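You operate a simulated robot arm through the tools that you are given. There is no shell and no other tool. Be economical: measure what you need, move in short steps, check, and stop when the job is done.

Carry out the task below with a simulated robot arm. There is one attempt and no reset: what you move stays moved.

JOB
Stack the tray that says "soft rims" from the top of the wooden bench with blue legs on top of the tray that says "even". Then put the grey cup with blue band on the top of the dark mat. Then press the blue button marked drop three times. Then take the little striped green bowl and leave it on the violet circles with dark grey tab. Then take the thick card with teal grip and put it on the top of the small table with teal legs. Then take the violet paper round with lime tab and leave it on the top of the grey drying plate. Then put the yellow pad with pink band on the deck of the green trolley. The order counts.

The check looks at the end state, three seconds after you hand in, the way a careful person would. Anything else that was tipped, shoved, dropped, spilled or broken makes it a failure.

ROBOT AND FRAMES
A 6-joint arm with a four-finger gripper on a trunk, on a base that drives. Base frame: it is fixed to the floor where the robot stands at the start and does not move with it; the origin is under the middle of the robot, x ahead of it, y to its left, z up; the surface under the hand at the start is at about z = 840. Units: mm, degrees, N and s.
With the tool pointing down near the work surface it reaches from about 260 to 700 mm from the robot's upright axis, wherever it stands. Its first joint turns from -166.0 to 166.0 degrees. Places, roughly: blue button marked drop [300, 100, 900]; blue tray marked soft rims, green tray marked even [750, 0, 750]; deck of the green trolley [-1800, 5200, 500]; grey cup with blue band (5x5x5 cm) [600, -100, 900]; little striped green bowl (6x6x4 cm) [300, 200, 900]; thick card with teal grip (7x6x5 cm) [700, -700, 900]; top of the dark mat [700, 1500, 800]; top of the grey drying plate (24x24 cm) [-2520, -1180, 880]; top of the small table with teal legs [-1100, 1700, 800]; violet circles with dark grey tab (14x13x1 cm) [-2000, 3300, 800]; violet paper round with lime tab [250, -1250, 750]; yellow pad with pink band (9x6x4 cm) [700, 3400, 800]. Payload 3.43 kg.
The tool frame sits at the grasp point between the pads (the TCP): z along the fingers, y along the line on which they close. The tips reach 30 mm beyond it. The gripper opens to 120 mm. The gripper's body begins 85 mm behind the TCP.
Orientation is that of the tool frame in the base frame, as a unit quaternion [x, y, z, w]. With the fingers straight down and closing along the base's y, the tool's x points along the base's -x, its y along +y and its z along -z.

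CONTROLS
- The arm moves only by the tool move_arm. Its argument "targets" is a list of rows, each a list of 7 numbers: the shift along the base's x, y, z in units of 400 mm (1.0 is 400 mm), then the turn, a rotation vector about the base's x, y, z in units of 90 degrees (1.0 is 90 degrees), then the opening, from 0 (shut) to 1 (fully open). In form: [[x, y, z, rx, ry, rz, grip], ...]. A call has 1 to 12 rows; each row is the pose to reach, as a shift and turn from the pose commanded when the call began. A call with a number of a shift or a turn outside -1 to 1 is refused whole. Each row takes 0.2 s and may step no farther than 50 mm and 8.6 degrees from the row before; otherwise, or with a gripper value out of range, the whole call is refused. A pose out of reach is approached as far as the arm can. The call stops where the force on the tool passes 40 N (or 10 N more than at its start, if that is more) or the arm is blocked; 0.2 s more then pass. The fingers move at their own pace and stop on an object; they squeeze with about 39 N. The grip force told is the motor's: it shows also when the fingers shut on nothing. Time passes only in rows, and 0.2 s behind the last, so rows that repeat a pose let the fingers close. It gives the time, the measured TCP pose, the force on the tool (base axes), the opening and the grip force at its end, in the units of the frame above (readings bear some noise), with the torque about the TCP (base axes, N m) and any sound that the robot's microphone picked up.
- Cameras (640 x 400 px; columns grow to the right, rows downward): "scene" is now at [48.3, 127.9, 1677.1]; the picture's right is [-0.19, -0.98, 0.00], its down [-0.83, 0.16, -0.53] and it looks along [0.52, -0.10, -0.85] (base axes); focal length 274 px, centre (320, 200). "wrist" rides on the gripper at [71, -17, -121] in the tool frame; the picture's right is [0.23, 0.97, 0.00], its down [-0.81, 0.19, -0.55] and it looks along [-0.54, 0.13, 0.83] (tool axes); focal length 275 px, centre (320, 200). There is no depth. A picture from a camera that has moved, and an enlarged one, comes with that camera's place and axes in the base frame and with its lens.
- grab_frame(camera): a new picture of that camera. No time passes.
- raise_lower(by): slides the trunk up (or, below 0, down) by that many mm; the arm and the scene camera ride with it, the base frame stays. It gives what a move gives, with no picture.
- base_move(legs): drives the robot by 1 to 6 legs, each [ahead, left, turn to the left] in mm, mm and degrees, along the robot's own axes; the way and the turn of a leg run together, so that a leg with both is an arc; at most 1500 mm and 180 degrees a leg. The arm and the cameras ride along, it lands a little off, and it stops where it bumps. It gives what a move gives.
- aim_head(pan, tilt): turns the head with the scene camera to pan (to the left, within 120 degrees either way) and tilt (down, from -29 to 69), counted from straight ahead of the robot. It gives what a move gives.
- close_up(camera, box): a new picture of the part [left, top, right, bottom] of that camera's present view, enlarged. No time passes.
- finish_job(): hands the job in; it is judged then, once.

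Go step by step. Nothing tells you exact positions but the pictures and the camera data: compare them with the known pose of the tool, close in by small moves and look again before you grip or let go. The budget is 196 turns and 174 pictures, counting those below and the enlarged ones. Unless the task says otherwise, let go and move clear before handing in, and close with one line.

The tools are called by a JSON object that holds its "fn" and its "kwargs". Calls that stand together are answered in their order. move_arm: Moves the arm, as the interface text tells. Its arguments: {"type":"object","properties":{"targets":{"type":"array","items":{"type":"array","items":{"type":"number"}}}},"required":["targets"]} The other tools are called the same way: raise_lower (by) slides the trunk up or down; base_move (legs) drives the base; aim_head (pan, tilt) turns the head that bears the scene camera; grab_frame (camera) takes a picture; close_up (camera, box) takes an enlarged picture of a part of a camera's view; finish_job () hands the job in.

At the start:

```text
clock: 0.0
tool_pos: [481.7, 43.4, 1119.3]
tcp_rot: [0.0, 1.0, 0.0, -0.001]
wrist_force: [0.2, -0.1, 0.1]
torque: [0.01, -0.03, 0.0]
opening: 119.6
gripper_force: 0.1
trunk travel left (down, up): [-200.0, 240.0]
robot x, y, heading: [1.6, 3.7, 0.0]
head pan, tilt: [-10.7, 57.9]
```

scene: 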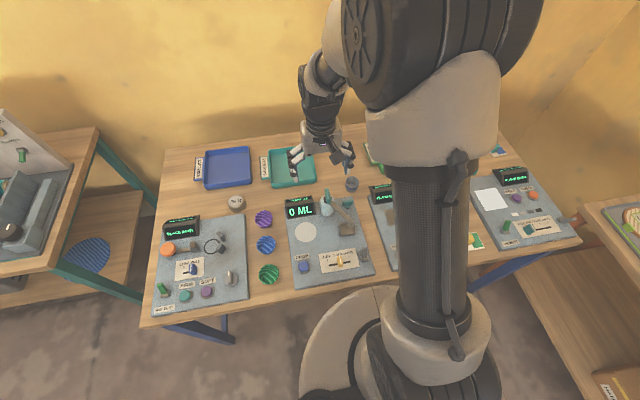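
wrist: 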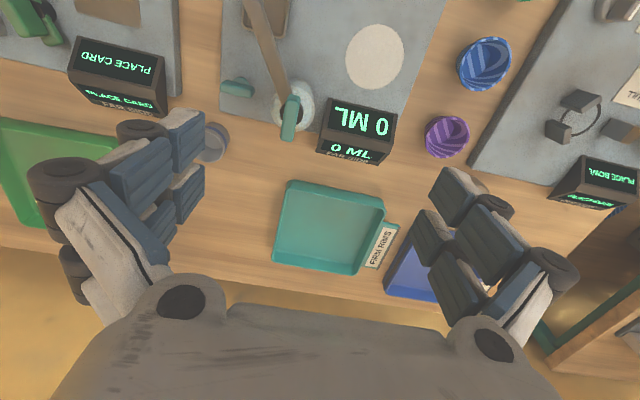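

I see the bench with several trays, bowls and four station boards. I'll look closer at the labels first.

{"fn": "close_up", "kwargs": {"camera": "scene", "box": [140, 130, 380, 280]}}

{"fn": "close_up", "kwargs": {"camera": "scene", "box": [140, 200, 300, 300]}}

{"fn": "close_up", "kwargs": {"camera": "scene", "box": [280, 180, 440, 280]}}

{"fn": "close_up", "kwargs": {"camera": "wrist", "box": [0, 0, 640, 400]}}

```text
2.67 times, centred on (260, 205) of scene
camera zoom: at [48.3, 127.9, 1677.1], right [-0.19, -0.98, 0.0], down [-0.83, 0.16, -0.53], along [0.52, -0.1, -0.85], focal length 729 px, centre (480, 187)
```

zoom: 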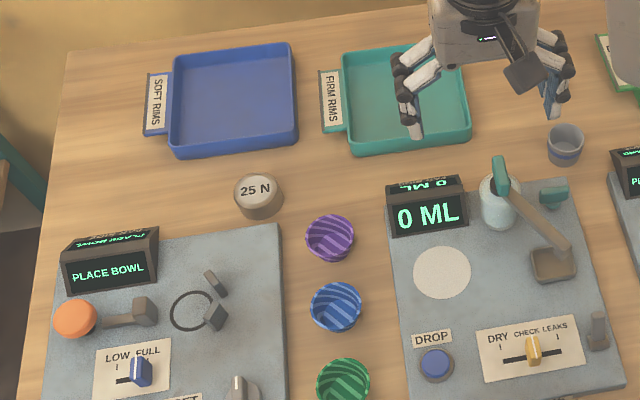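

```text
4.00 times, centred on (220, 250) of scene
camera zoom: at [48.3, 127.9, 1677.1], right [-0.19, -0.98, 0.0], down [-0.83, 0.16, -0.53], along [0.52, -0.1, -0.85], focal length 1094 px, centre (720, 0)
```

zoom: 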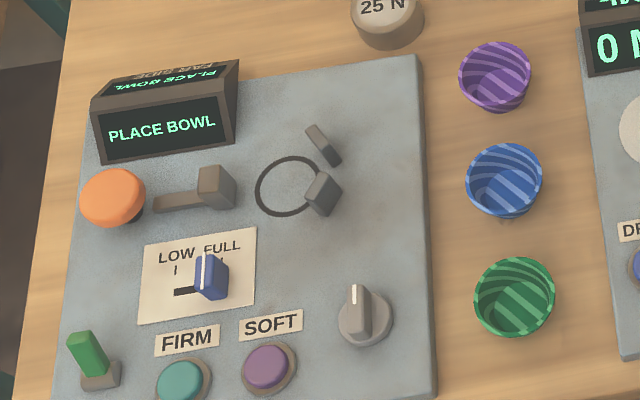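

```text
4.00 times, centred on (360, 230) of scene
camera zoom: at [48.3, 127.9, 1677.1], right [-0.19, -0.98, 0.0], down [-0.83, 0.16, -0.53], along [0.52, -0.1, -0.85], focal length 1094 px, centre (160, 80)
```

zoom: 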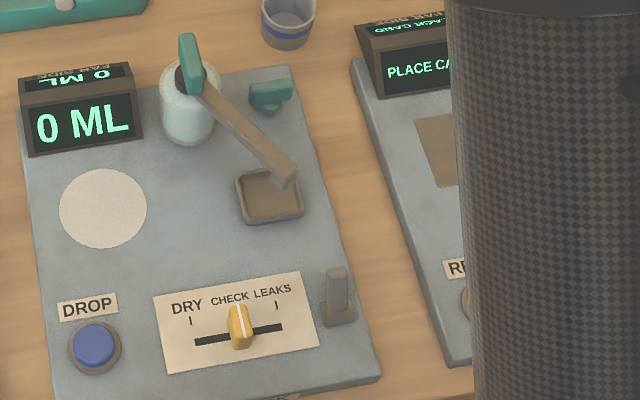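

```text
1.00 times, centred on (320, 200) of wrist (not enlarged: the box is as wide or as high as the picture)
camera zoom: at [408.5, 26.7, 1239.9], right [-0.23, 0.97, 0.0], down [0.81, 0.19, 0.55], along [0.54, 0.13, -0.83], focal length 275 px, centre (320, 200)
```

zoom: 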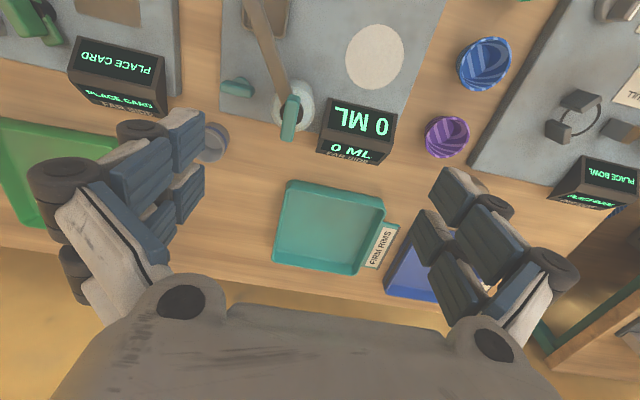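

I've located the blue tray at about (763, 348). Next I'll survey the surroundings with the head, looking for the green "even" tray first.

{"fn": "aim_head", "kwargs": {"pan": -60, "tilt": 40}}

{"fn": "grab_frame", "kwargs": {"camera": "scene"}}

{"fn": "aim_head", "kwargs": {"pan": -115, "tilt": 30}}

{"fn": "grab_frame", "kwargs": {"camera": "scene"}}

{"fn": "aim_head", "kwargs": {"pan": 60, "tilt": 30}}

{"fn": "grab_frame", "kwargs": {"camera": "scene"}}

{"fn": "aim_head", "kwargs": {"pan": 118, "tilt": 25}}

{"fn": "grab_frame", "kwargs": {"camera": "scene"}}

{"fn": "aim_head", "kwargs": {"pan": 0, "tilt": 50}}

{"fn": "grab_frame", "kwargs": {"camera": "scene"}}

```text
clock: 1.2
tool_pos: [481.0, 44.5, 1118.9]
tcp_rot: [0.0, 1.0, 0.0, 0.0]
wrist_force: [-0.3, 0.4, 0.0]
torque: [-0.04, 0.01, 0.0]
opening: 120.0
gripper_force: 0.0
trunk travel left (down, up): [-200.0, 240.0]
robot x, y, heading: [-1.2, 0.2, -0.1]
head pan, tilt: [-60.0, 40.0]
```

```text
167 pictures are left
camera scene: at [23.1, 67.1, 1701.4], right [-0.87, -0.5, 0.0], down [-0.32, 0.56, -0.77], along [0.38, -0.66, -0.64], focal length 274 px, centre (320, 200)
```

scene: 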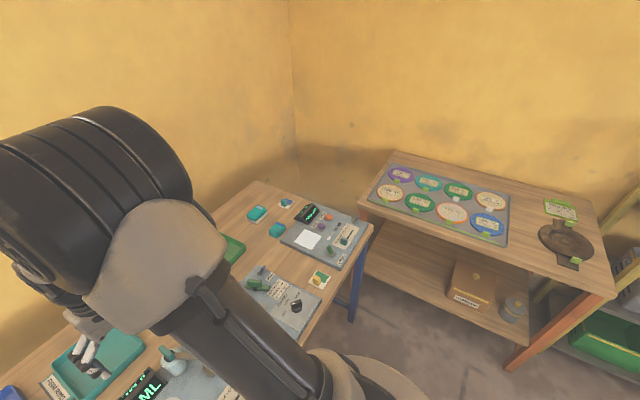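

```text
clock: 2.4
tool_pos: [481.2, 42.6, 1120.1]
tcp_rot: [0.0, 1.0, 0.0, 0.001]
wrist_force: [0.8, 0.5, -0.6]
torque: [-0.01, -0.01, 0.02]
opening: 119.9
gripper_force: 0.1
trunk travel left (down, up): [-200.0, 240.0]
robot x, y, heading: [0.1, 0.8, -0.1]
head pan, tilt: [-115.0, 30.0]
```

```text
166 pictures are left
camera scene: at [-57.6, 58.7, 1716.8], right [-0.91, 0.42, 0.0], down [0.21, 0.45, -0.87], along [-0.37, -0.79, -0.5], focal length 274 px, centre (320, 200)
```

scene: 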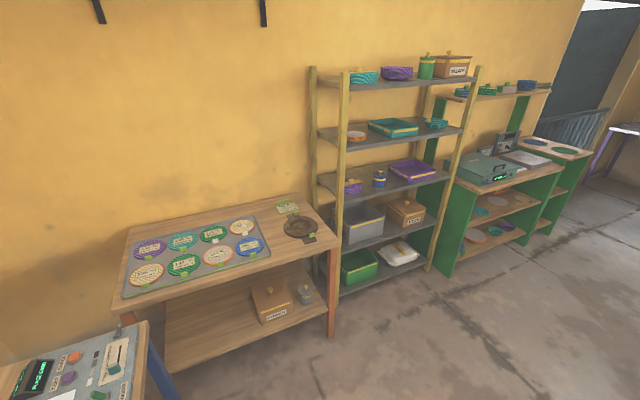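

```text
clock: 5.0
tool_pos: [479.4, 44.0, 1119.9]
tcp_rot: [0.0, 1.0, 0.0, 0.0]
wrist_force: [0.7, 0.2, 0.5]
torque: [0.02, 0.01, 0.0]
opening: 119.9
gripper_force: 0.1
trunk travel left (down, up): [-200.0, 240.0]
robot x, y, heading: [-2.2, 3.6, -0.0]
head pan, tilt: [60.0, 30.0]
```

```text
165 pictures are left
camera scene: at [25.8, 219.0, 1716.8], right [0.87, -0.5, 0.0], down [-0.25, -0.43, -0.87], along [0.43, 0.75, -0.5], focal length 274 px, centre (320, 200)
```

scene: 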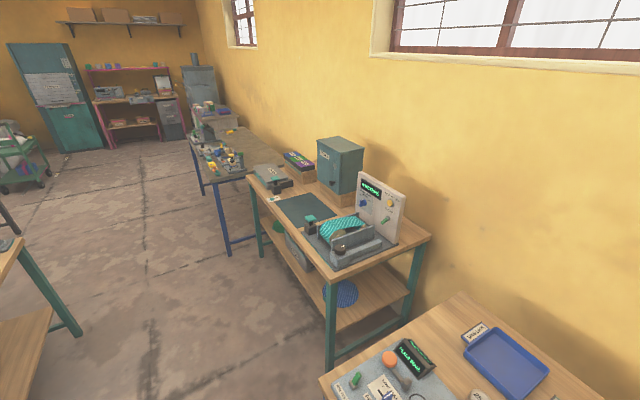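

```text
clock: 6.3
tool_pos: [481.0, 44.2, 1120.5]
tcp_rot: [0.0, 1.0, 0.0, -0.001]
wrist_force: [0.7, 0.3, -0.9]
torque: [0.0, 0.01, 0.02]
opening: 119.9
gripper_force: 0.1
trunk travel left (down, up): [-200.0, 240.0]
robot x, y, heading: [0.3, -3.2, -0.1]
head pan, tilt: [118.0, 25.0]
```

```text
164 pictures are left
camera scene: at [-62.7, 222.1, 1724.8], right [0.88, 0.47, 0.0], down [0.2, -0.37, -0.91], along [-0.42, 0.8, -0.42], focal length 274 px, centre (320, 200)
```

scene: 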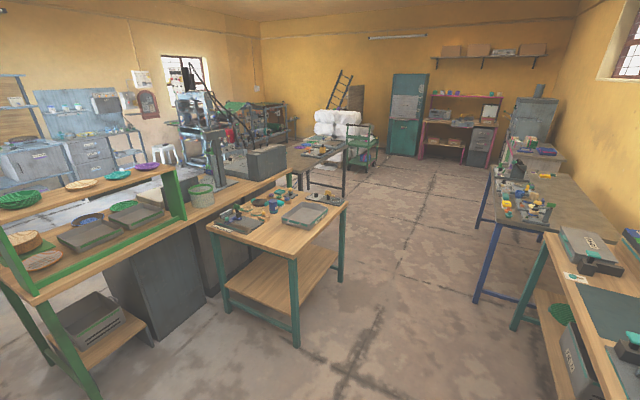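

```text
clock: 8.3
tool_pos: [480.9, 43.0, 1120.0]
tcp_rot: [0.0, 1.0, 0.0, 0.0]
wrist_force: [0.1, 0.0, 0.2]
torque: [0.02, 0.05, -0.01]
opening: 119.8
gripper_force: 0.2
trunk travel left (down, up): [-200.0, 240.0]
robot x, y, heading: [1.6, -1.9, -0.1]
head pan, tilt: [0.0, 50.0]
```

```text
163 pictures are left
camera scene: at [57.5, 140.8, 1687.3], right [0.0, -1.0, 0.0], down [-0.77, 0.0, -0.64], along [0.64, 0.0, -0.77], focal length 274 px, centre (320, 200)
```

scene: 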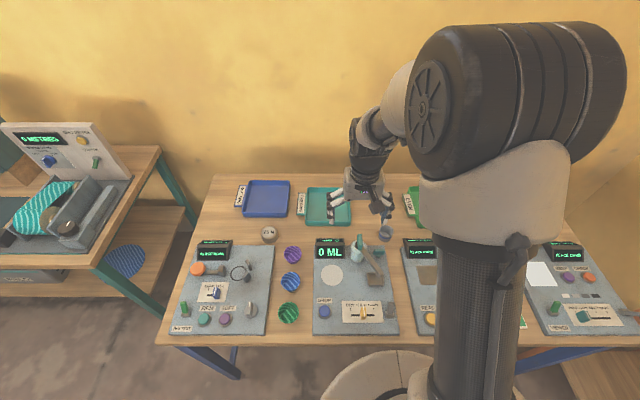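

The green tray is hidden behind the arm. I'll shift the hand right so the wrist camera can read its label.

{"fn": "move_arm", "kwargs": {"targets": [[0, -0.12, 0, 0, 0, 0, 1], [0, -0.24, 0, 0, 0, 0, 1], [0, -0.36, 0, 0, 0, 0, 1], [0, -0.48, 0, 0, 0, 0, 1], [0, -0.6, 0, 0, 0, 0, 1]]}}

{"fn": "grab_frame", "kwargs": {"camera": "wrist"}}

{"fn": "grab_frame", "kwargs": {"camera": "scene"}}

```text
clock: 9.5
tool_pos: [482.7, -198.6, 1119.0]
tcp_rot: [0.0, 1.0, 0.0, 0.0]
wrist_force: [1.0, -0.3, -0.1]
torque: [0.03, 0.01, -0.02]
opening: 119.8
gripper_force: 0.1
trunk travel left (down, up): [-200.0, 240.0]
robot x, y, heading: [1.9, -0.4, -0.0]
head pan, tilt: [0.0, 50.0]
```

```text
162 pictures are left
camera wrist: at [410.6, -216.2, 1239.0], right [-0.23, 0.97, 0.0], down [0.81, 0.19, 0.55], along [0.54, 0.13, -0.83], focal length 275 px, centre (320, 200)
```

wrist: 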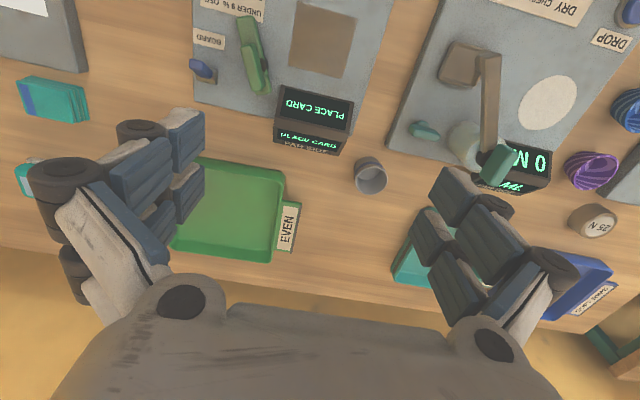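

```text
161 pictures are left
camera scene: at [57.5, 139.0, 1687.4], right [0.0, -1.0, 0.0], down [-0.77, 0.0, -0.64], along [0.64, 0.0, -0.77], focal length 274 px, centre (320, 200)
```

scene: 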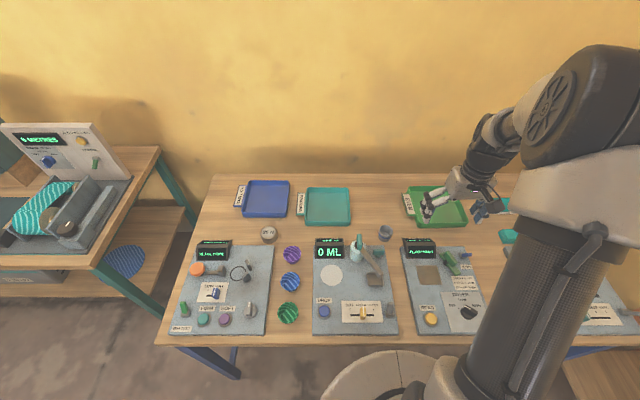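

The green "EVEN" tray stands around (750, -310) and the blue tray around (765, 348). I'll drive left and slightly forward to bring the blue tray's front rim into reach, and turn the hand to close along x.

{"fn": "base_move", "kwargs": {"legs": [[0, 250, 0], [50, 0, 0]]}}

{"fn": "move_arm", "kwargs": {"targets": [[0.02, 0.09, -0.02, 0, 0, 0.09, 0.6], [0.04, 0.18, -0.04, 0, 0, 0.18, 0.6], [0.06, 0.27, -0.06, 0, 0, 0.27, 0.6], [0.08, 0.36, -0.08, 0, 0, 0.36, 0.6], [0.1, 0.45, -0.1, 0, 0, 0.45, 0.6], [0.12, 0.54, -0.12, 0, 0, 0.54, 0.6], [0.14, 0.63, -0.14, 0, 0, 0.63, 0.6], [0.16, 0.72, -0.16, 0, 0, 0.72, 0.6], [0.18, 0.75, -0.2, 0, 0, 0.81, 0.6], [0.19, 0.75, -0.24, 0, 0, 0.9, 0.6], [0.2, 0.75, -0.25, 0, 0, 0.98, 0.6], [0.2, 0.75, -0.25, 0, 0, 1.0, 0.6]]}}

{"fn": "grab_frame", "kwargs": {"camera": "wrist"}}

{"fn": "grab_frame", "kwargs": {"camera": "scene"}}

```text
clock: 11.8
tool_pos: [536.6, 46.2, 1120.1]
tcp_rot: [-0.003, 1.0, 0.0, -0.001]
wrist_force: [-0.1, -0.4, 0.4]
torque: [0.0, 0.05, -0.01]
opening: 120.0
gripper_force: 0.1
trunk travel left (down, up): [-200.0, 240.0]
robot x, y, heading: [48.2, 238.3, 0.1]
head pan, tilt: [0.0, 50.0]
```

```text
clock: 14.4
tool_pos: [614.9, 345.6, 1017.7]
tcp_rot: [0.709, -0.705, 0.0, 0.0]
wrist_force: [0.0, -0.4, -0.2]
torque: [-0.02, 0.03, 0.03]
opening: 71.8
gripper_force: 0.0
trunk travel left (down, up): [-200.0, 240.0]
robot x, y, heading: [46.8, 243.2, 0.2]
head pan, tilt: [0.0, 50.0]
```

```text
160 pictures are left
camera wrist: at [631.5, 274.9, 1138.7], right [-0.97, -0.24, 0.0], down [-0.2, 0.81, 0.55], along [-0.13, 0.54, -0.83], focal length 275 px, centre (320, 200)
```

wrist: 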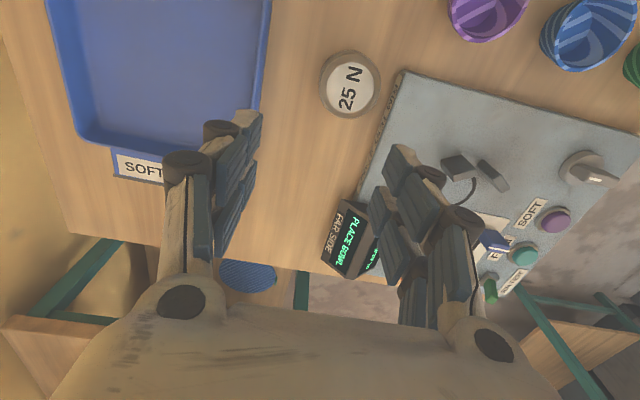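

```text
159 pictures are left
camera scene: at [107.4, 382.2, 1687.3], right [0.0, -1.0, 0.0], down [-0.77, 0.0, -0.64], along [0.64, 0.0, -0.77], focal length 274 px, centre (320, 200)
```

scene: 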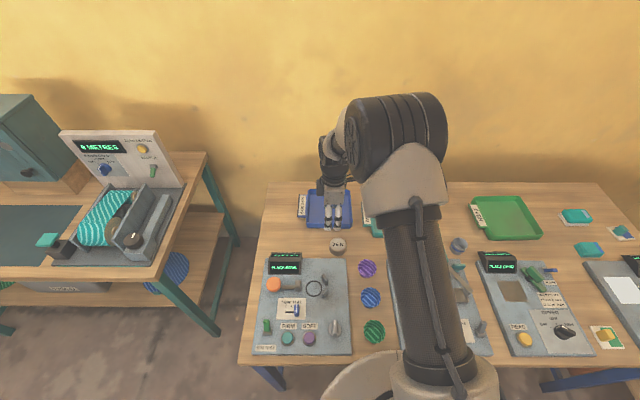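

Front rim of the blue tray is near x = 672. I'll descend over its middle and look again.

{"fn": "move_arm", "kwargs": {"targets": [[0.07, 0, -0.05, 0, 0, 0, 0.6], [0.142, 0, -0.12, 0, 0, 0, 0.6], [0.142, 0, -0.2, 0, 0, 0, 0.6]]}}

{"fn": "grab_frame", "kwargs": {"camera": "wrist"}}

{"fn": "close_up", "kwargs": {"camera": "scene", "box": [240, 150, 400, 250]}}

```text
clock: 15.2
tool_pos: [671.5, 348.3, 940.3]
tcp_rot: [0.709, -0.705, 0.001, 0.0]
wrist_force: [-0.2, 0.5, 0.3]
torque: [0.02, 0.01, -0.02]
opening: 72.2
gripper_force: 0.1
trunk travel left (down, up): [-200.0, 240.0]
robot x, y, heading: [50.1, 238.8, 0.4]
head pan, tilt: [0.0, 50.0]
```

```text
158 pictures are left
camera wrist: at [687.4, 276.3, 1060.2], right [-0.97, -0.23, 0.0], down [-0.2, 0.81, 0.55], along [-0.13, 0.54, -0.83], focal length 275 px, centre (320, 200)
```

wrist: 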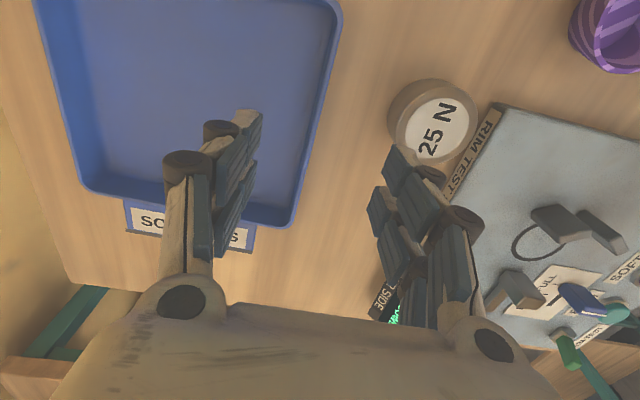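

```text
4.00 times, centred on (320, 200) of scene
camera zoom: at [107.6, 382.2, 1687.3], right [0.0, -1.0, 0.0], down [-0.77, 0.0, -0.64], along [0.64, 0.0, -0.77], focal length 1094 px, centre (320, 200)
```

zoom: 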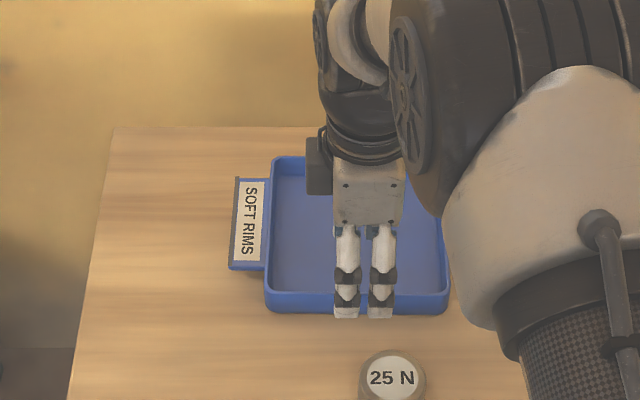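

The front wall of the tray has its rim at about z = 876 and x = 676. I'll descend straddling it with a cautious tip height, then close.

{"fn": "move_arm", "kwargs": {"targets": [[0.012, 0, -0.06, 0, 0, 0, 0.6], [0.012, 0, -0.11, 0, 0, 0, 0.6], [0.012, 0, -0.135, 0, 0, 0, 0.6]]}}

{"fn": "grab_frame", "kwargs": {"camera": "wrist"}}

{"fn": "close_up", "kwargs": {"camera": "scene", "box": [280, 180, 376, 240]}}

```text
clock: 16.0
tool_pos: [675.2, 345.0, 885.0]
tcp_rot: [0.708, -0.706, 0.0, 0.0]
wrist_force: [0.3, 0.1, -0.5]
torque: [-0.01, 0.04, 0.03]
opening: 71.7
gripper_force: 0.1
trunk travel left (down, up): [-200.0, 240.0]
robot x, y, heading: [51.9, 242.0, 0.4]
head pan, tilt: [0.0, 50.0]
```

```text
156 pictures are left
camera wrist: at [691.7, 274.3, 1004.7], right [-0.97, -0.23, 0.0], down [-0.2, 0.81, 0.55], along [-0.13, 0.54, -0.83], focal length 275 px, centre (320, 200)
```

wrist: 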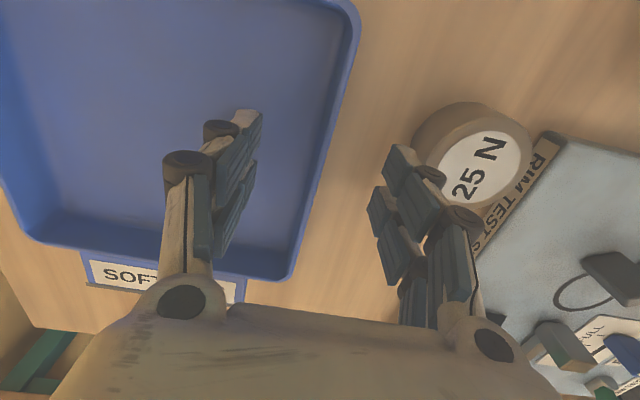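

```text
6.67 times, centred on (328, 210) of scene
camera zoom: at [107.7, 382.2, 1687.3], right [0.0, -1.0, 0.0], down [-0.77, 0.0, -0.64], along [0.64, 0.0, -0.77], focal length 1823 px, centre (267, 133)
```

zoom: 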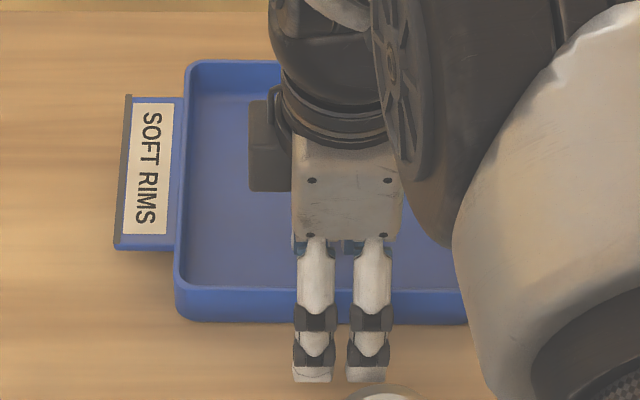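

The pads straddle the rim cleanly. Closing now.

{"fn": "move_arm", "kwargs": {"targets": [[0, 0, -0.005, 0, 0, 0, 0.3], [0, 0, -0.005, 0, 0, 0, 0], [0, 0, -0.005, 0, 0, 0, 0], [0, 0, -0.005, 0, 0, 0, 0], [0, 0, -0.005, 0, 0, 0, 0]]}}

{"fn": "move_arm", "kwargs": {"targets": [[0, 0, 0.02, 0, 0, 0, 0], [0, 0, 0.06, 0, 0, 0, 0]]}}

{"fn": "grab_frame", "kwargs": {"camera": "wrist"}}

{"fn": "close_up", "kwargs": {"camera": "scene", "box": [240, 150, 400, 250]}}

```text
clock: 17.2
tool_pos: [675.8, 346.2, 883.8]
tcp_rot: [0.709, -0.705, 0.0, 0.0]
wrist_force: [0.4, 0.5, -0.3]
torque: [0.04, -0.02, 0.02]
opening: 5.9
gripper_force: 20.1
trunk travel left (down, up): [-200.0, 240.0]
robot x, y, heading: [50.3, 239.6, 0.2]
head pan, tilt: [0.0, 50.0]
```

```text
clock: 17.8
tool_pos: [675.7, 344.8, 908.9]
tcp_rot: [0.709, -0.705, 0.001, -0.001]
wrist_force: [0.2, -0.3, 0.3]
torque: [0.03, -0.04, 0.04]
opening: 7.5
gripper_force: 0.1
trunk travel left (down, up): [-200.0, 240.0]
robot x, y, heading: [52.2, 241.2, 0.5]
head pan, tilt: [0.0, 50.0]
```

```text
154 pictures are left
camera wrist: at [691.4, 273.8, 1028.5], right [-0.97, -0.23, 0.0], down [-0.2, 0.81, 0.55], along [-0.13, 0.54, -0.83], focal length 275 px, centre (320, 200)
```

wrist: 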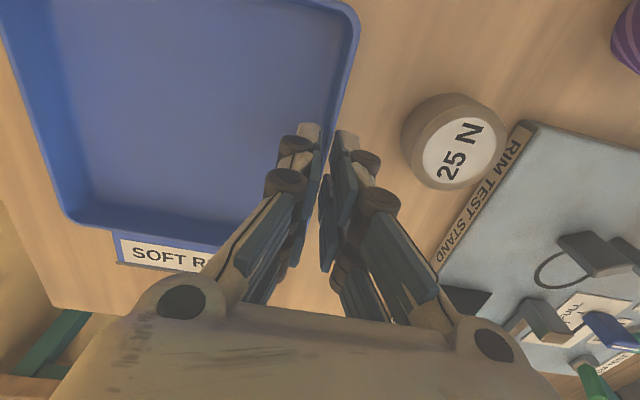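

```text
4.00 times, centred on (320, 200) of scene
camera zoom: at [106.9, 382.0, 1687.4], right [0.0, -1.0, 0.0], down [-0.77, 0.0, -0.64], along [0.64, 0.0, -0.77], focal length 1094 px, centre (320, 200)
```

zoom: 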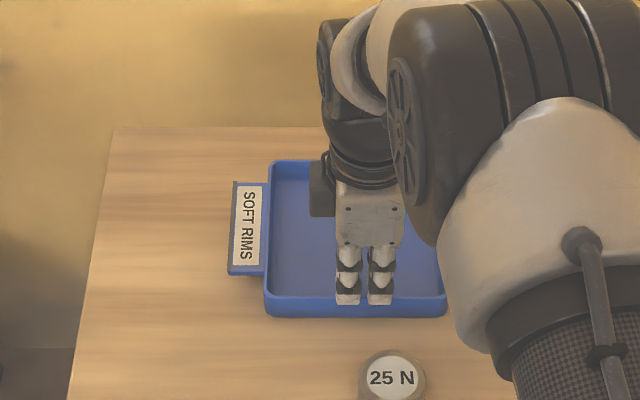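

The reading is ambiguous: the grip force dropped to zero. I'll wait a moment and read again.

{"fn": "move_arm", "kwargs": {"targets": [[0, 0, 0, 0, 0, 0, 0], [0, 0, 0, 0, 0, 0, 0], [0, 0, 0, 0, 0, 0, 0]]}}

{"fn": "close_up", "kwargs": {"camera": "wrist", "box": [220, 60, 460, 260]}}

{"fn": "close_up", "kwargs": {"camera": "scene", "box": [280, 180, 376, 240]}}

```text
clock: 18.6
tool_pos: [676.0, 344.2, 908.8]
tcp_rot: [0.71, -0.705, 0.0, 0.0]
wrist_force: [-0.3, 0.8, 0.8]
torque: [-0.02, -0.02, -0.03]
opening: 0.1
gripper_force: 33.3
trunk travel left (down, up): [-200.0, 240.0]
robot x, y, heading: [48.6, 239.8, 0.5]
head pan, tilt: [0.0, 50.0]
```

```text
2.00 times, centred on (340, 160) of wrist
camera zoom: at [691.5, 273.9, 1028.0], right [-0.97, -0.23, 0.0], down [-0.2, 0.81, 0.55], along [-0.13, 0.54, -0.83], focal length 551 px, centre (280, 280)
```

zoom: 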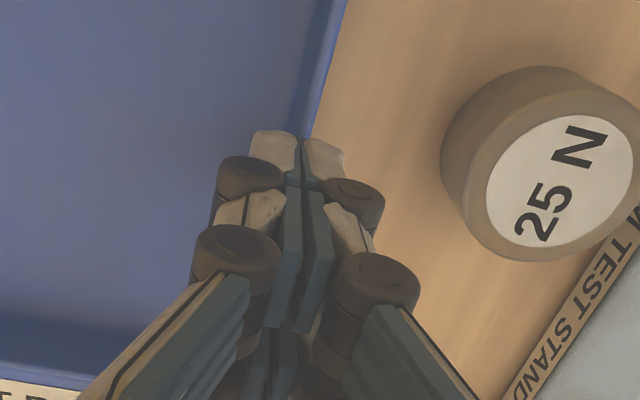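

```text
6.67 times, centred on (328, 210) of scene
camera zoom: at [107.4, 382.1, 1687.3], right [0.0, -1.0, 0.0], down [-0.77, 0.0, -0.64], along [0.64, 0.0, -0.77], focal length 1823 px, centre (267, 133)
```

zoom: 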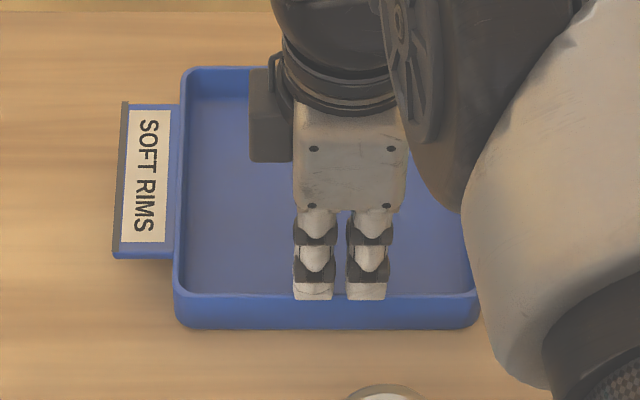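

The grip slipped because I lifted before the force built. I'll reopen, go deeper, and let it close fully.

{"fn": "move_arm", "kwargs": {"targets": [[-0.005, 0, 0.02, 0, 0, 0, 0.4], [-0.01, 0, 0.02, 0, 0, 0, 0.4], [-0.01, 0, 0.02, 0, 0, 0, 0.4], [-0.01, 0, -0.04, 0, 0, 0, 0.4], [-0.01, 0, -0.065, 0, 0, 0, 0.4], [-0.01, 0, -0.076, 0, 0, 0, 0.4]]}}

{"fn": "close_up", "kwargs": {"camera": "wrist", "box": [220, 60, 460, 260]}}

```text
clock: 20.0
tool_pos: [671.7, 346.5, 877.3]
tcp_rot: [0.709, -0.705, 0.0, 0.0]
wrist_force: [-0.4, -0.8, -0.1]
torque: [0.02, -0.02, 0.01]
opening: 48.1
gripper_force: 0.0
trunk travel left (down, up): [-200.0, 240.0]
robot x, y, heading: [53.0, 243.5, 0.3]
head pan, tilt: [0.0, 50.0]
```

```text
2.00 times, centred on (340, 160) of wrist
camera zoom: at [687.8, 275.5, 997.3], right [-0.97, -0.23, 0.0], down [-0.2, 0.81, 0.55], along [-0.13, 0.54, -0.83], focal length 551 px, centre (280, 280)
```

zoom: 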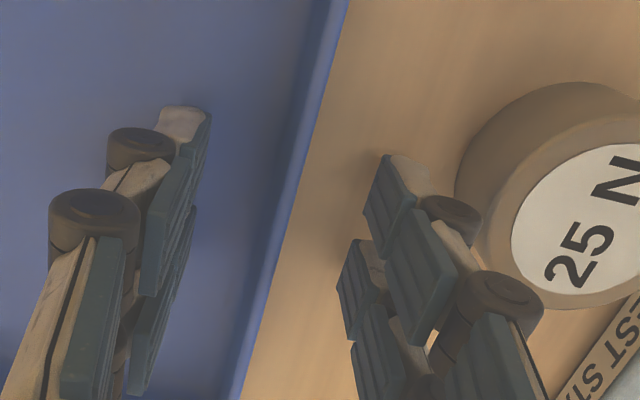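

No contact yet. I'll lower a little more and then close with waiting rows.

{"fn": "move_arm", "kwargs": {"targets": [[0, 0, -0.006, 0, 0, 0, 0.4], [0, 0, -0.012, 0, 0, 0, 0.4]]}}

{"fn": "move_arm", "kwargs": {"targets": [[0, 0, 0, 0, 0, 0, 0], [0, 0, 0, 0, 0, 0, 0], [0, 0, 0, 0, 0, 0, 0], [0, 0, 0, 0, 0, 0, 0], [0, 0, 0, 0, 0, 0, 0], [0, 0, 0, 0, 0, 0, 0], [0, 0, 0, 0, 0, 0, 0]]}}

{"fn": "close_up", "kwargs": {"camera": "wrist", "box": [220, 60, 460, 260]}}

```text
clock: 20.6
tool_pos: [673.1, 347.4, 874.4]
tcp_rot: [0.709, -0.705, 0.001, -0.001]
wrist_force: [-0.2, -0.6, 10.2]
torque: [0.03, -0.27, 0.01]
opening: 48.4
gripper_force: 0.2
trunk travel left (down, up): [-200.0, 240.0]
robot x, y, heading: [49.6, 239.0, 0.4]
head pan, tilt: [0.0, 50.0]
```

```text
clock: 22.2
tool_pos: [671.5, 345.8, 871.6]
tcp_rot: [0.708, -0.706, 0.0, 0.0]
wrist_force: [-5.5, -0.4, 12.7]
torque: [-0.37, 0.1, -0.16]
opening: 6.2
gripper_force: 37.9
trunk travel left (down, up): [-200.0, 240.0]
robot x, y, heading: [51.6, 241.7, 0.3]
head pan, tilt: [0.0, 50.0]
```

```text
2.00 times, centred on (340, 160) of wrist
camera zoom: at [687.0, 275.2, 992.6], right [-0.97, -0.23, 0.0], down [-0.2, 0.81, 0.55], along [-0.13, 0.54, -0.83], focal length 551 px, centre (280, 280)
```

zoom: 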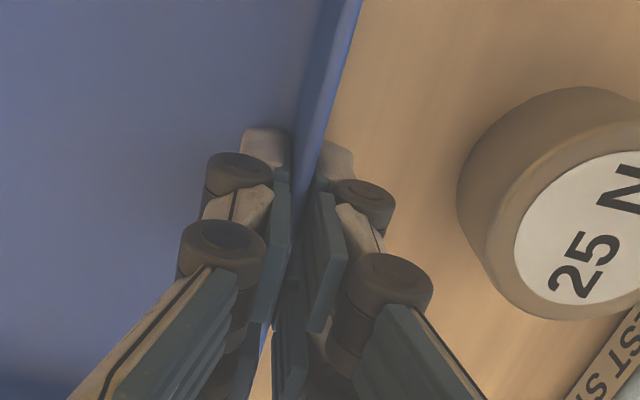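

Gripped with full force at about 6 mm. Lifting slowly.

{"fn": "move_arm", "kwargs": {"targets": [[0, 0, 0.015, 0, 0, 0, 0], [0, 0, 0.03, 0, 0, 0, 0], [0, 0, 0.05, 0, 0, 0, 0], [0, 0, 0.07, 0, 0, 0, 0]]}}

{"fn": "grab_frame", "kwargs": {"camera": "wrist"}}

{"fn": "close_up", "kwargs": {"camera": "scene", "box": [240, 150, 400, 250]}}

```text
clock: 23.2
tool_pos: [672.0, 346.1, 900.8]
tcp_rot: [0.709, -0.705, 0.001, 0.001]
wrist_force: [-0.5, 0.1, -1.8]
torque: [-0.06, 0.17, 0.0]
opening: 6.1
gripper_force: 37.9
trunk travel left (down, up): [-200.0, 240.0]
robot x, y, heading: [51.2, 240.8, 0.2]
head pan, tilt: [0.0, 50.0]
```

```text
148 pictures are left
camera wrist: at [689.0, 275.5, 1020.0], right [-0.97, -0.23, 0.0], down [-0.2, 0.81, 0.55], along [-0.13, 0.54, -0.83], focal length 275 px, centre (320, 200)
```

wrist: 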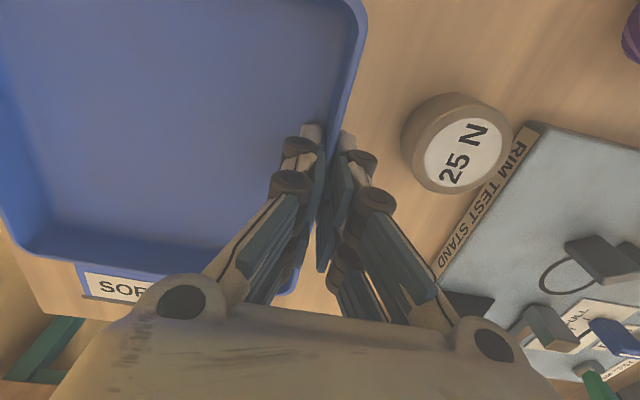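

```text
4.00 times, centred on (320, 200) of scene
camera zoom: at [107.6, 382.2, 1687.3], right [0.0, -1.0, 0.0], down [-0.77, 0.0, -0.64], along [0.64, 0.0, -0.77], focal length 1094 px, centre (320, 200)
```

zoom: 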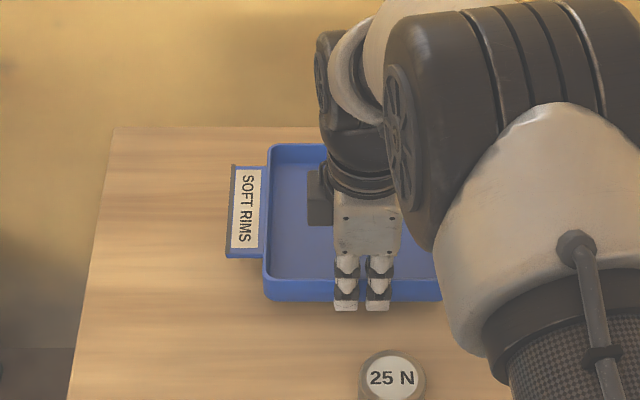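

The tray is up and held. I'll raise it further and drive right to the "even" tray.

{"fn": "move_arm", "kwargs": {"targets": [[0, 0, 0.1, 0, 0, 0, 0], [0, 0, 0.2, 0, 0, 0, 0], [0, 0, 0.3, 0, 0, 0, 0]]}}

{"fn": "base_move", "kwargs": {"legs": [[0, -560, 0]]}}

{"fn": "aim_head", "kwargs": {"pan": 5, "tilt": 50}}

{"fn": "grab_frame", "kwargs": {"camera": "scene"}}

{"fn": "grab_frame", "kwargs": {"camera": "wrist"}}

```text
clock: 24.0
tool_pos: [672.5, 345.9, 1022.0]
tcp_rot: [0.709, -0.705, 0.0, 0.0]
wrist_force: [0.6, -0.6, -1.6]
torque: [-0.04, 0.11, 0.03]
opening: 6.1
gripper_force: 38.0
trunk travel left (down, up): [-200.0, 240.0]
robot x, y, heading: [49.2, 241.3, 0.2]
head pan, tilt: [0.0, 50.0]
```

```text
clock: 27.2
tool_pos: [673.8, -228.2, 1021.1]
tcp_rot: [-0.704, 0.71, 0.0, 0.0]
wrist_force: [-0.4, -0.1, -1.5]
torque: [-0.01, 0.16, 0.01]
opening: 5.8
gripper_force: 38.4
trunk travel left (down, up): [-200.0, 240.0]
robot x, y, heading: [50.2, -323.2, -0.8]
head pan, tilt: [0.0, 50.0]
```

```text
clock: 27.9
tool_pos: [674.2, -227.3, 1021.1]
tcp_rot: [-0.704, 0.71, 0.0, -0.001]
wrist_force: [-0.3, 0.4, -1.6]
torque: [-0.02, 0.19, 0.02]
opening: 5.9
gripper_force: 38.1
trunk travel left (down, up): [-200.0, 240.0]
robot x, y, heading: [49.2, -325.7, -0.4]
head pan, tilt: [5.0, 50.0]
```

```text
146 pictures are left
camera scene: at [108.0, -176.9, 1687.3], right [0.08, -1.0, 0.0], down [-0.76, -0.06, -0.64], along [0.64, 0.05, -0.77], focal length 274 px, centre (320, 200)
```

scene: 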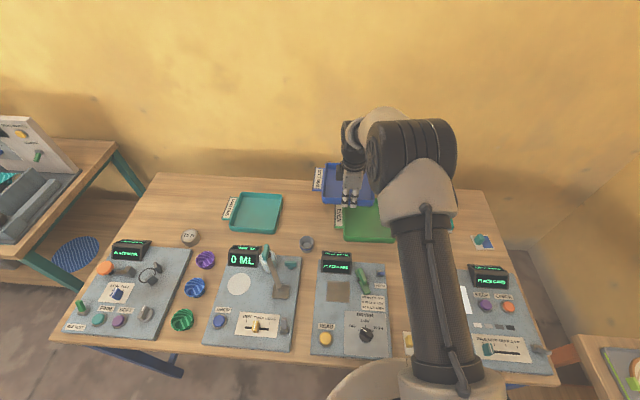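

```text
145 pictures are left
camera wrist: at [689.2, -298.5, 1141.3], right [-0.98, -0.22, 0.0], down [-0.18, 0.81, 0.55], along [-0.12, 0.54, -0.83], focal length 275 px, centre (320, 200)
```

wrist: 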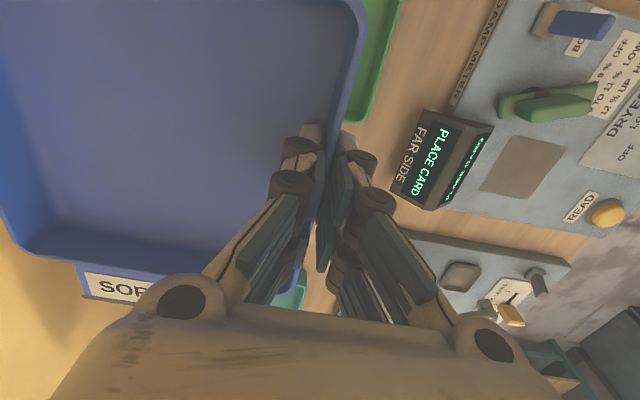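

I hold the blue tray partly above the green one. Zooming to measure the green tray's edges.

{"fn": "close_up", "kwargs": {"camera": "scene", "box": [300, 150, 460, 250]}}

{"fn": "close_up", "kwargs": {"camera": "scene", "box": [210, 170, 370, 270]}}

```text
4.00 times, centred on (380, 200) of scene
camera zoom: at [108.0, -176.9, 1687.3], right [0.08, -1.0, 0.0], down [-0.76, -0.06, -0.64], along [0.64, 0.05, -0.77], focal length 1094 px, centre (80, 200)
```

zoom: 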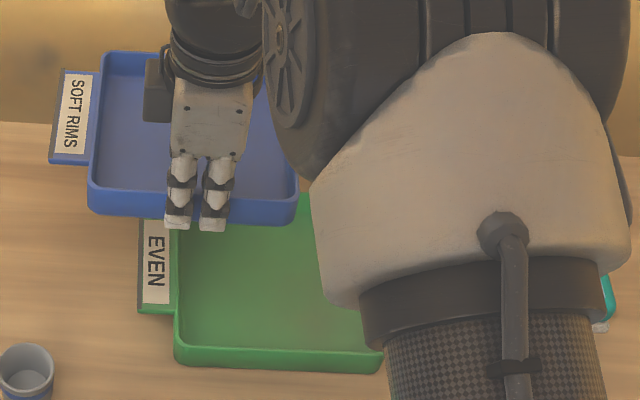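

```text
4.00 times, centred on (290, 220) of scene
camera zoom: at [108.0, -176.9, 1687.3], right [0.08, -1.0, 0.0], down [-0.76, -0.06, -0.64], along [0.64, 0.05, -0.77], focal length 1094 px, centre (440, 120)
```

zoom: 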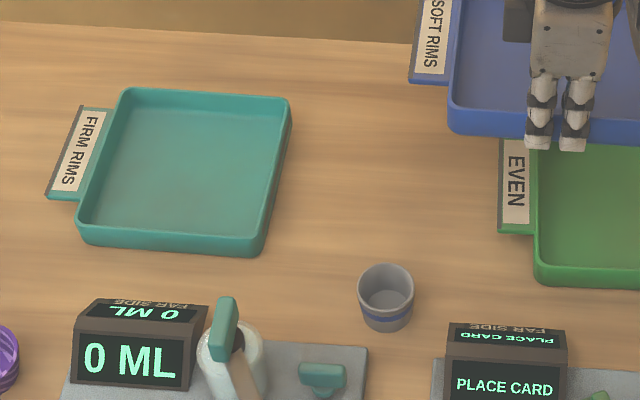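

Green tray centre is estimated near (715, -308), with its front rim at x ≈ 630. I'll move the blue tray above it, centred, and check before lowering.

{"fn": "move_arm", "kwargs": {"targets": [[-0.05, -0.1, 0, 0, 0, 0, 0], [-0.1, -0.2, -0.03, 0, 0, 0, 0], [-0.1, -0.2, -0.12, 0, 0, 0, 0], [-0.1, -0.2, -0.18, 0, 0, 0, 0]]}}

{"fn": "close_up", "kwargs": {"camera": "scene", "box": [300, 150, 460, 250]}}

{"fn": "grab_frame", "kwargs": {"camera": "wrist"}}

```text
clock: 28.9
tool_pos: [636.7, -305.2, 949.9]
tcp_rot: [-0.704, 0.71, 0.0, 0.0]
wrist_force: [0.6, -0.3, -1.2]
torque: [-0.04, 0.16, -0.02]
opening: 5.8
gripper_force: 37.8
trunk travel left (down, up): [-200.0, 240.0]
robot x, y, heading: [47.2, -324.2, -0.8]
head pan, tilt: [5.0, 50.0]
```

```text
4.00 times, centred on (380, 200) of scene
camera zoom: at [108.1, -177.3, 1687.3], right [0.08, -1.0, 0.0], down [-0.76, -0.06, -0.64], along [0.64, 0.05, -0.77], focal length 1094 px, centre (80, 200)
```

zoom: 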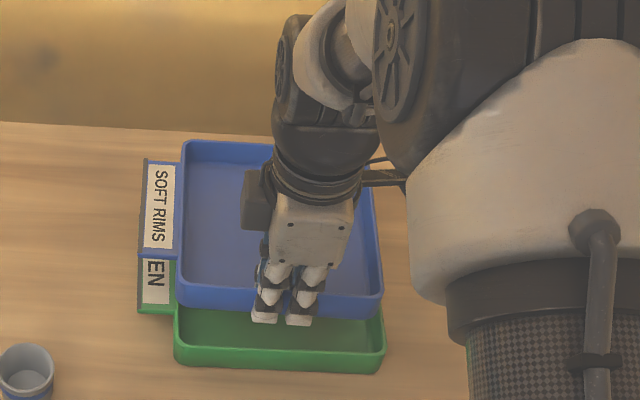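

```text
141 pictures are left
camera wrist: at [651.4, -376.4, 1070.9], right [-0.98, -0.22, 0.0], down [-0.18, 0.81, 0.55], along [-0.12, 0.54, -0.83], focal length 275 px, centre (320, 200)
```

wrist: 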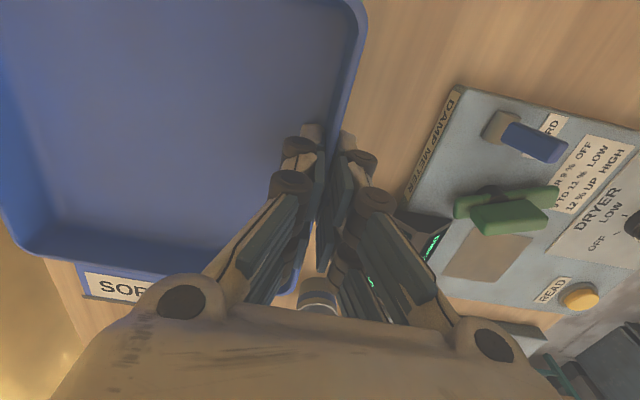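

The trays are parallel; the blue one needs about 10 mm more to the right. Then I'll lower gently until contact.

{"fn": "move_arm", "kwargs": {"targets": [[-0.003, -0.025, -0.03, 0, 0, 0, 0], [-0.003, -0.025, -0.08, 0, 0, 0, 0], [-0.003, -0.025, -0.095, 0, 0, 0, 0]]}}

{"fn": "close_up", "kwargs": {"camera": "scene", "box": [320, 170, 416, 250]}}

```text
clock: 29.7
tool_pos: [634.2, -318.1, 911.3]
tcp_rot: [-0.704, 0.71, 0.0, 0.0]
wrist_force: [0.1, -0.5, -2.4]
torque: [-0.05, 0.15, 0.0]
opening: 5.8
gripper_force: 38.2
trunk travel left (down, up): [-200.0, 240.0]
robot x, y, heading: [47.6, -324.4, -0.5]
head pan, tilt: [5.0, 50.0]
```

```text
5.00 times, centred on (368, 210) of scene
camera zoom: at [108.0, -177.1, 1687.3], right [0.08, -1.0, 0.0], down [-0.76, -0.06, -0.64], along [0.64, 0.05, -0.77], focal length 1368 px, centre (80, 150)
```

zoom: 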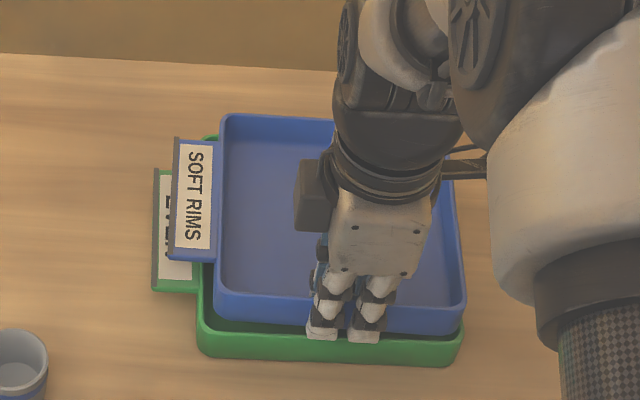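

Nearly centred; a +4 mm x correction and +2 mm y, then slow lowering.

{"fn": "move_arm", "kwargs": {"targets": [[0.01, 0.005, -0.005, 0, 0, 0, 0], [0.01, 0.005, -0.015, 0, 0, 0, 0], [0.01, 0.005, -0.025, 0, 0, 0, 0]]}}

{"fn": "close_up", "kwargs": {"camera": "scene", "box": [320, 170, 416, 250]}}

```text
clock: 30.5
tool_pos: [638.6, -316.0, 902.9]
tcp_rot: [-0.704, 0.711, -0.001, 0.001]
wrist_force: [-0.9, -2.5, 8.5]
torque: [-0.95, -0.98, -0.32]
opening: 6.0
gripper_force: 38.2
trunk travel left (down, up): [-200.0, 240.0]
robot x, y, heading: [51.9, -324.8, -0.3]
head pan, tilt: [5.0, 50.0]
```

```text
5.00 times, centred on (368, 210) of scene
camera zoom: at [106.8, -177.2, 1687.4], right [0.08, -1.0, 0.0], down [-0.76, -0.06, -0.64], along [0.64, 0.05, -0.77], focal length 1368 px, centre (80, 150)
```

zoom: 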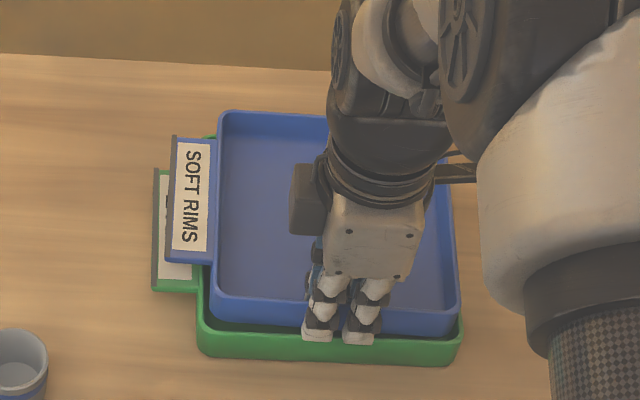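

There's contact at about z = 903, on the right side. I'll try a small shift left with slight downward motion to feel whether it seats.

{"fn": "move_arm", "kwargs": {"targets": [[0, 0.003, 0.005, 0, 0, 0, 0], [0, 0.008, 0.005, 0, 0, 0, 0], [0, 0.008, 0, 0, 0, 0, 0], [0, 0.008, -0.005, 0, 0, 0, 0]]}}

{"fn": "close_up", "kwargs": {"camera": "scene", "box": [320, 170, 416, 250]}}

{"fn": "close_up", "kwargs": {"camera": "wrist", "box": [200, 0, 440, 200]}}

```text
clock: 31.5
tool_pos: [635.3, -311.3, 902.0]
tcp_rot: [-0.704, 0.711, -0.001, 0.001]
wrist_force: [-5.1, -1.3, 22.5]
torque: [-0.22, 0.5, -0.12]
opening: 6.2
gripper_force: 37.9
trunk travel left (down, up): [-200.0, 240.0]
robot x, y, heading: [48.1, -322.9, -0.2]
head pan, tilt: [5.0, 50.0]
```

```text
5.00 times, centred on (368, 210) of scene
camera zoom: at [104.7, -177.0, 1687.6], right [0.08, -1.0, 0.0], down [-0.76, -0.06, -0.64], along [0.64, 0.05, -0.76], focal length 1368 px, centre (80, 150)
```

zoom: 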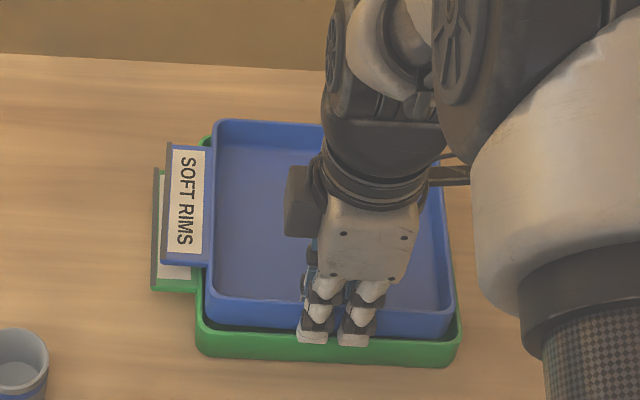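

```text
2.00 times, centred on (320, 100) of wrist
camera zoom: at [650.6, -383.7, 1022.4], right [-0.98, -0.22, 0.0], down [-0.19, 0.81, 0.55], along [-0.12, 0.54, -0.83], focal length 551 px, centre (320, 400)
```

zoom: 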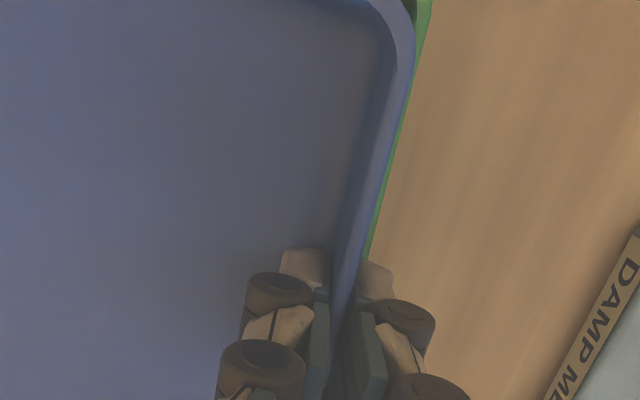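

The outer fingertip seems to be resting on the green front rim, with the blue tray centred inside the green one. I'll relieve pressure by 1–2 mm and release it.

{"fn": "move_arm", "kwargs": {"targets": [[0, 0, 0.007, 0, 0, 0, 0], [0, 0, 0.007, 0, 0, 0, 0.1], [0, 0, 0.007, 0, 0, 0, 0.2], [0, 0, 0.007, 0, 0, 0, 0.25], [0, 0, 0.007, 0, 0, 0, 0.25]]}}

{"fn": "move_arm", "kwargs": {"targets": [[0, 0, 0.05, 0, 0, 0, 0.25], [0, 0, 0.15, 0, 0, 0, 0.25], [-0.1, 0, 0.22, 0, 0, 0, 0.25], [-0.2, 0, 0.25, 0, 0, 0, 0.25]]}}

{"fn": "close_up", "kwargs": {"camera": "scene", "box": [320, 170, 416, 250]}}

{"fn": "grab_frame", "kwargs": {"camera": "wrist"}}

```text
clock: 32.7
tool_pos: [636.0, -312.4, 901.3]
tcp_rot: [-0.704, 0.71, 0.001, -0.001]
wrist_force: [1.2, -0.9, 2.2]
torque: [-0.02, -0.04, 0.01]
opening: 32.2
gripper_force: 0.0
trunk travel left (down, up): [-200.0, 240.0]
robot x, y, heading: [49.4, -319.5, -0.3]
head pan, tilt: [5.0, 50.0]
```

```text
clock: 33.7
tool_pos: [556.2, -314.4, 1003.4]
tcp_rot: [-0.704, 0.71, -0.001, 0.0]
wrist_force: [-0.1, 0.1, 0.3]
torque: [0.01, -0.01, 0.01]
opening: 30.2
gripper_force: 0.2
trunk travel left (down, up): [-200.0, 240.0]
robot x, y, heading: [50.9, -322.3, -0.6]
head pan, tilt: [5.0, 50.0]
```

```text
5.00 times, centred on (368, 210) of scene
camera zoom: at [107.0, -176.9, 1687.3], right [0.08, -1.0, 0.0], down [-0.76, -0.06, -0.64], along [0.64, 0.05, -0.77], focal length 1368 px, centre (80, 150)
```

zoom: 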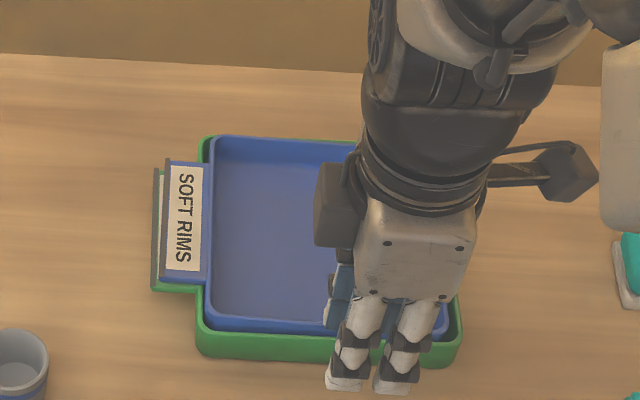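

```text
135 pictures are left
camera wrist: at [570.9, -386.4, 1122.5], right [-0.98, -0.22, 0.0], down [-0.18, 0.81, 0.55], along [-0.12, 0.54, -0.83], focal length 275 px, centre (320, 200)
```

wrist: 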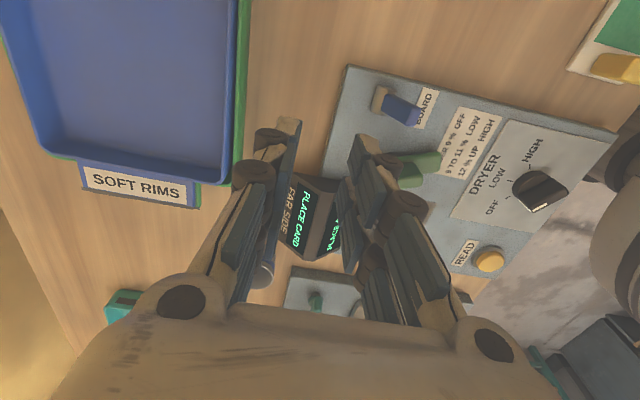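

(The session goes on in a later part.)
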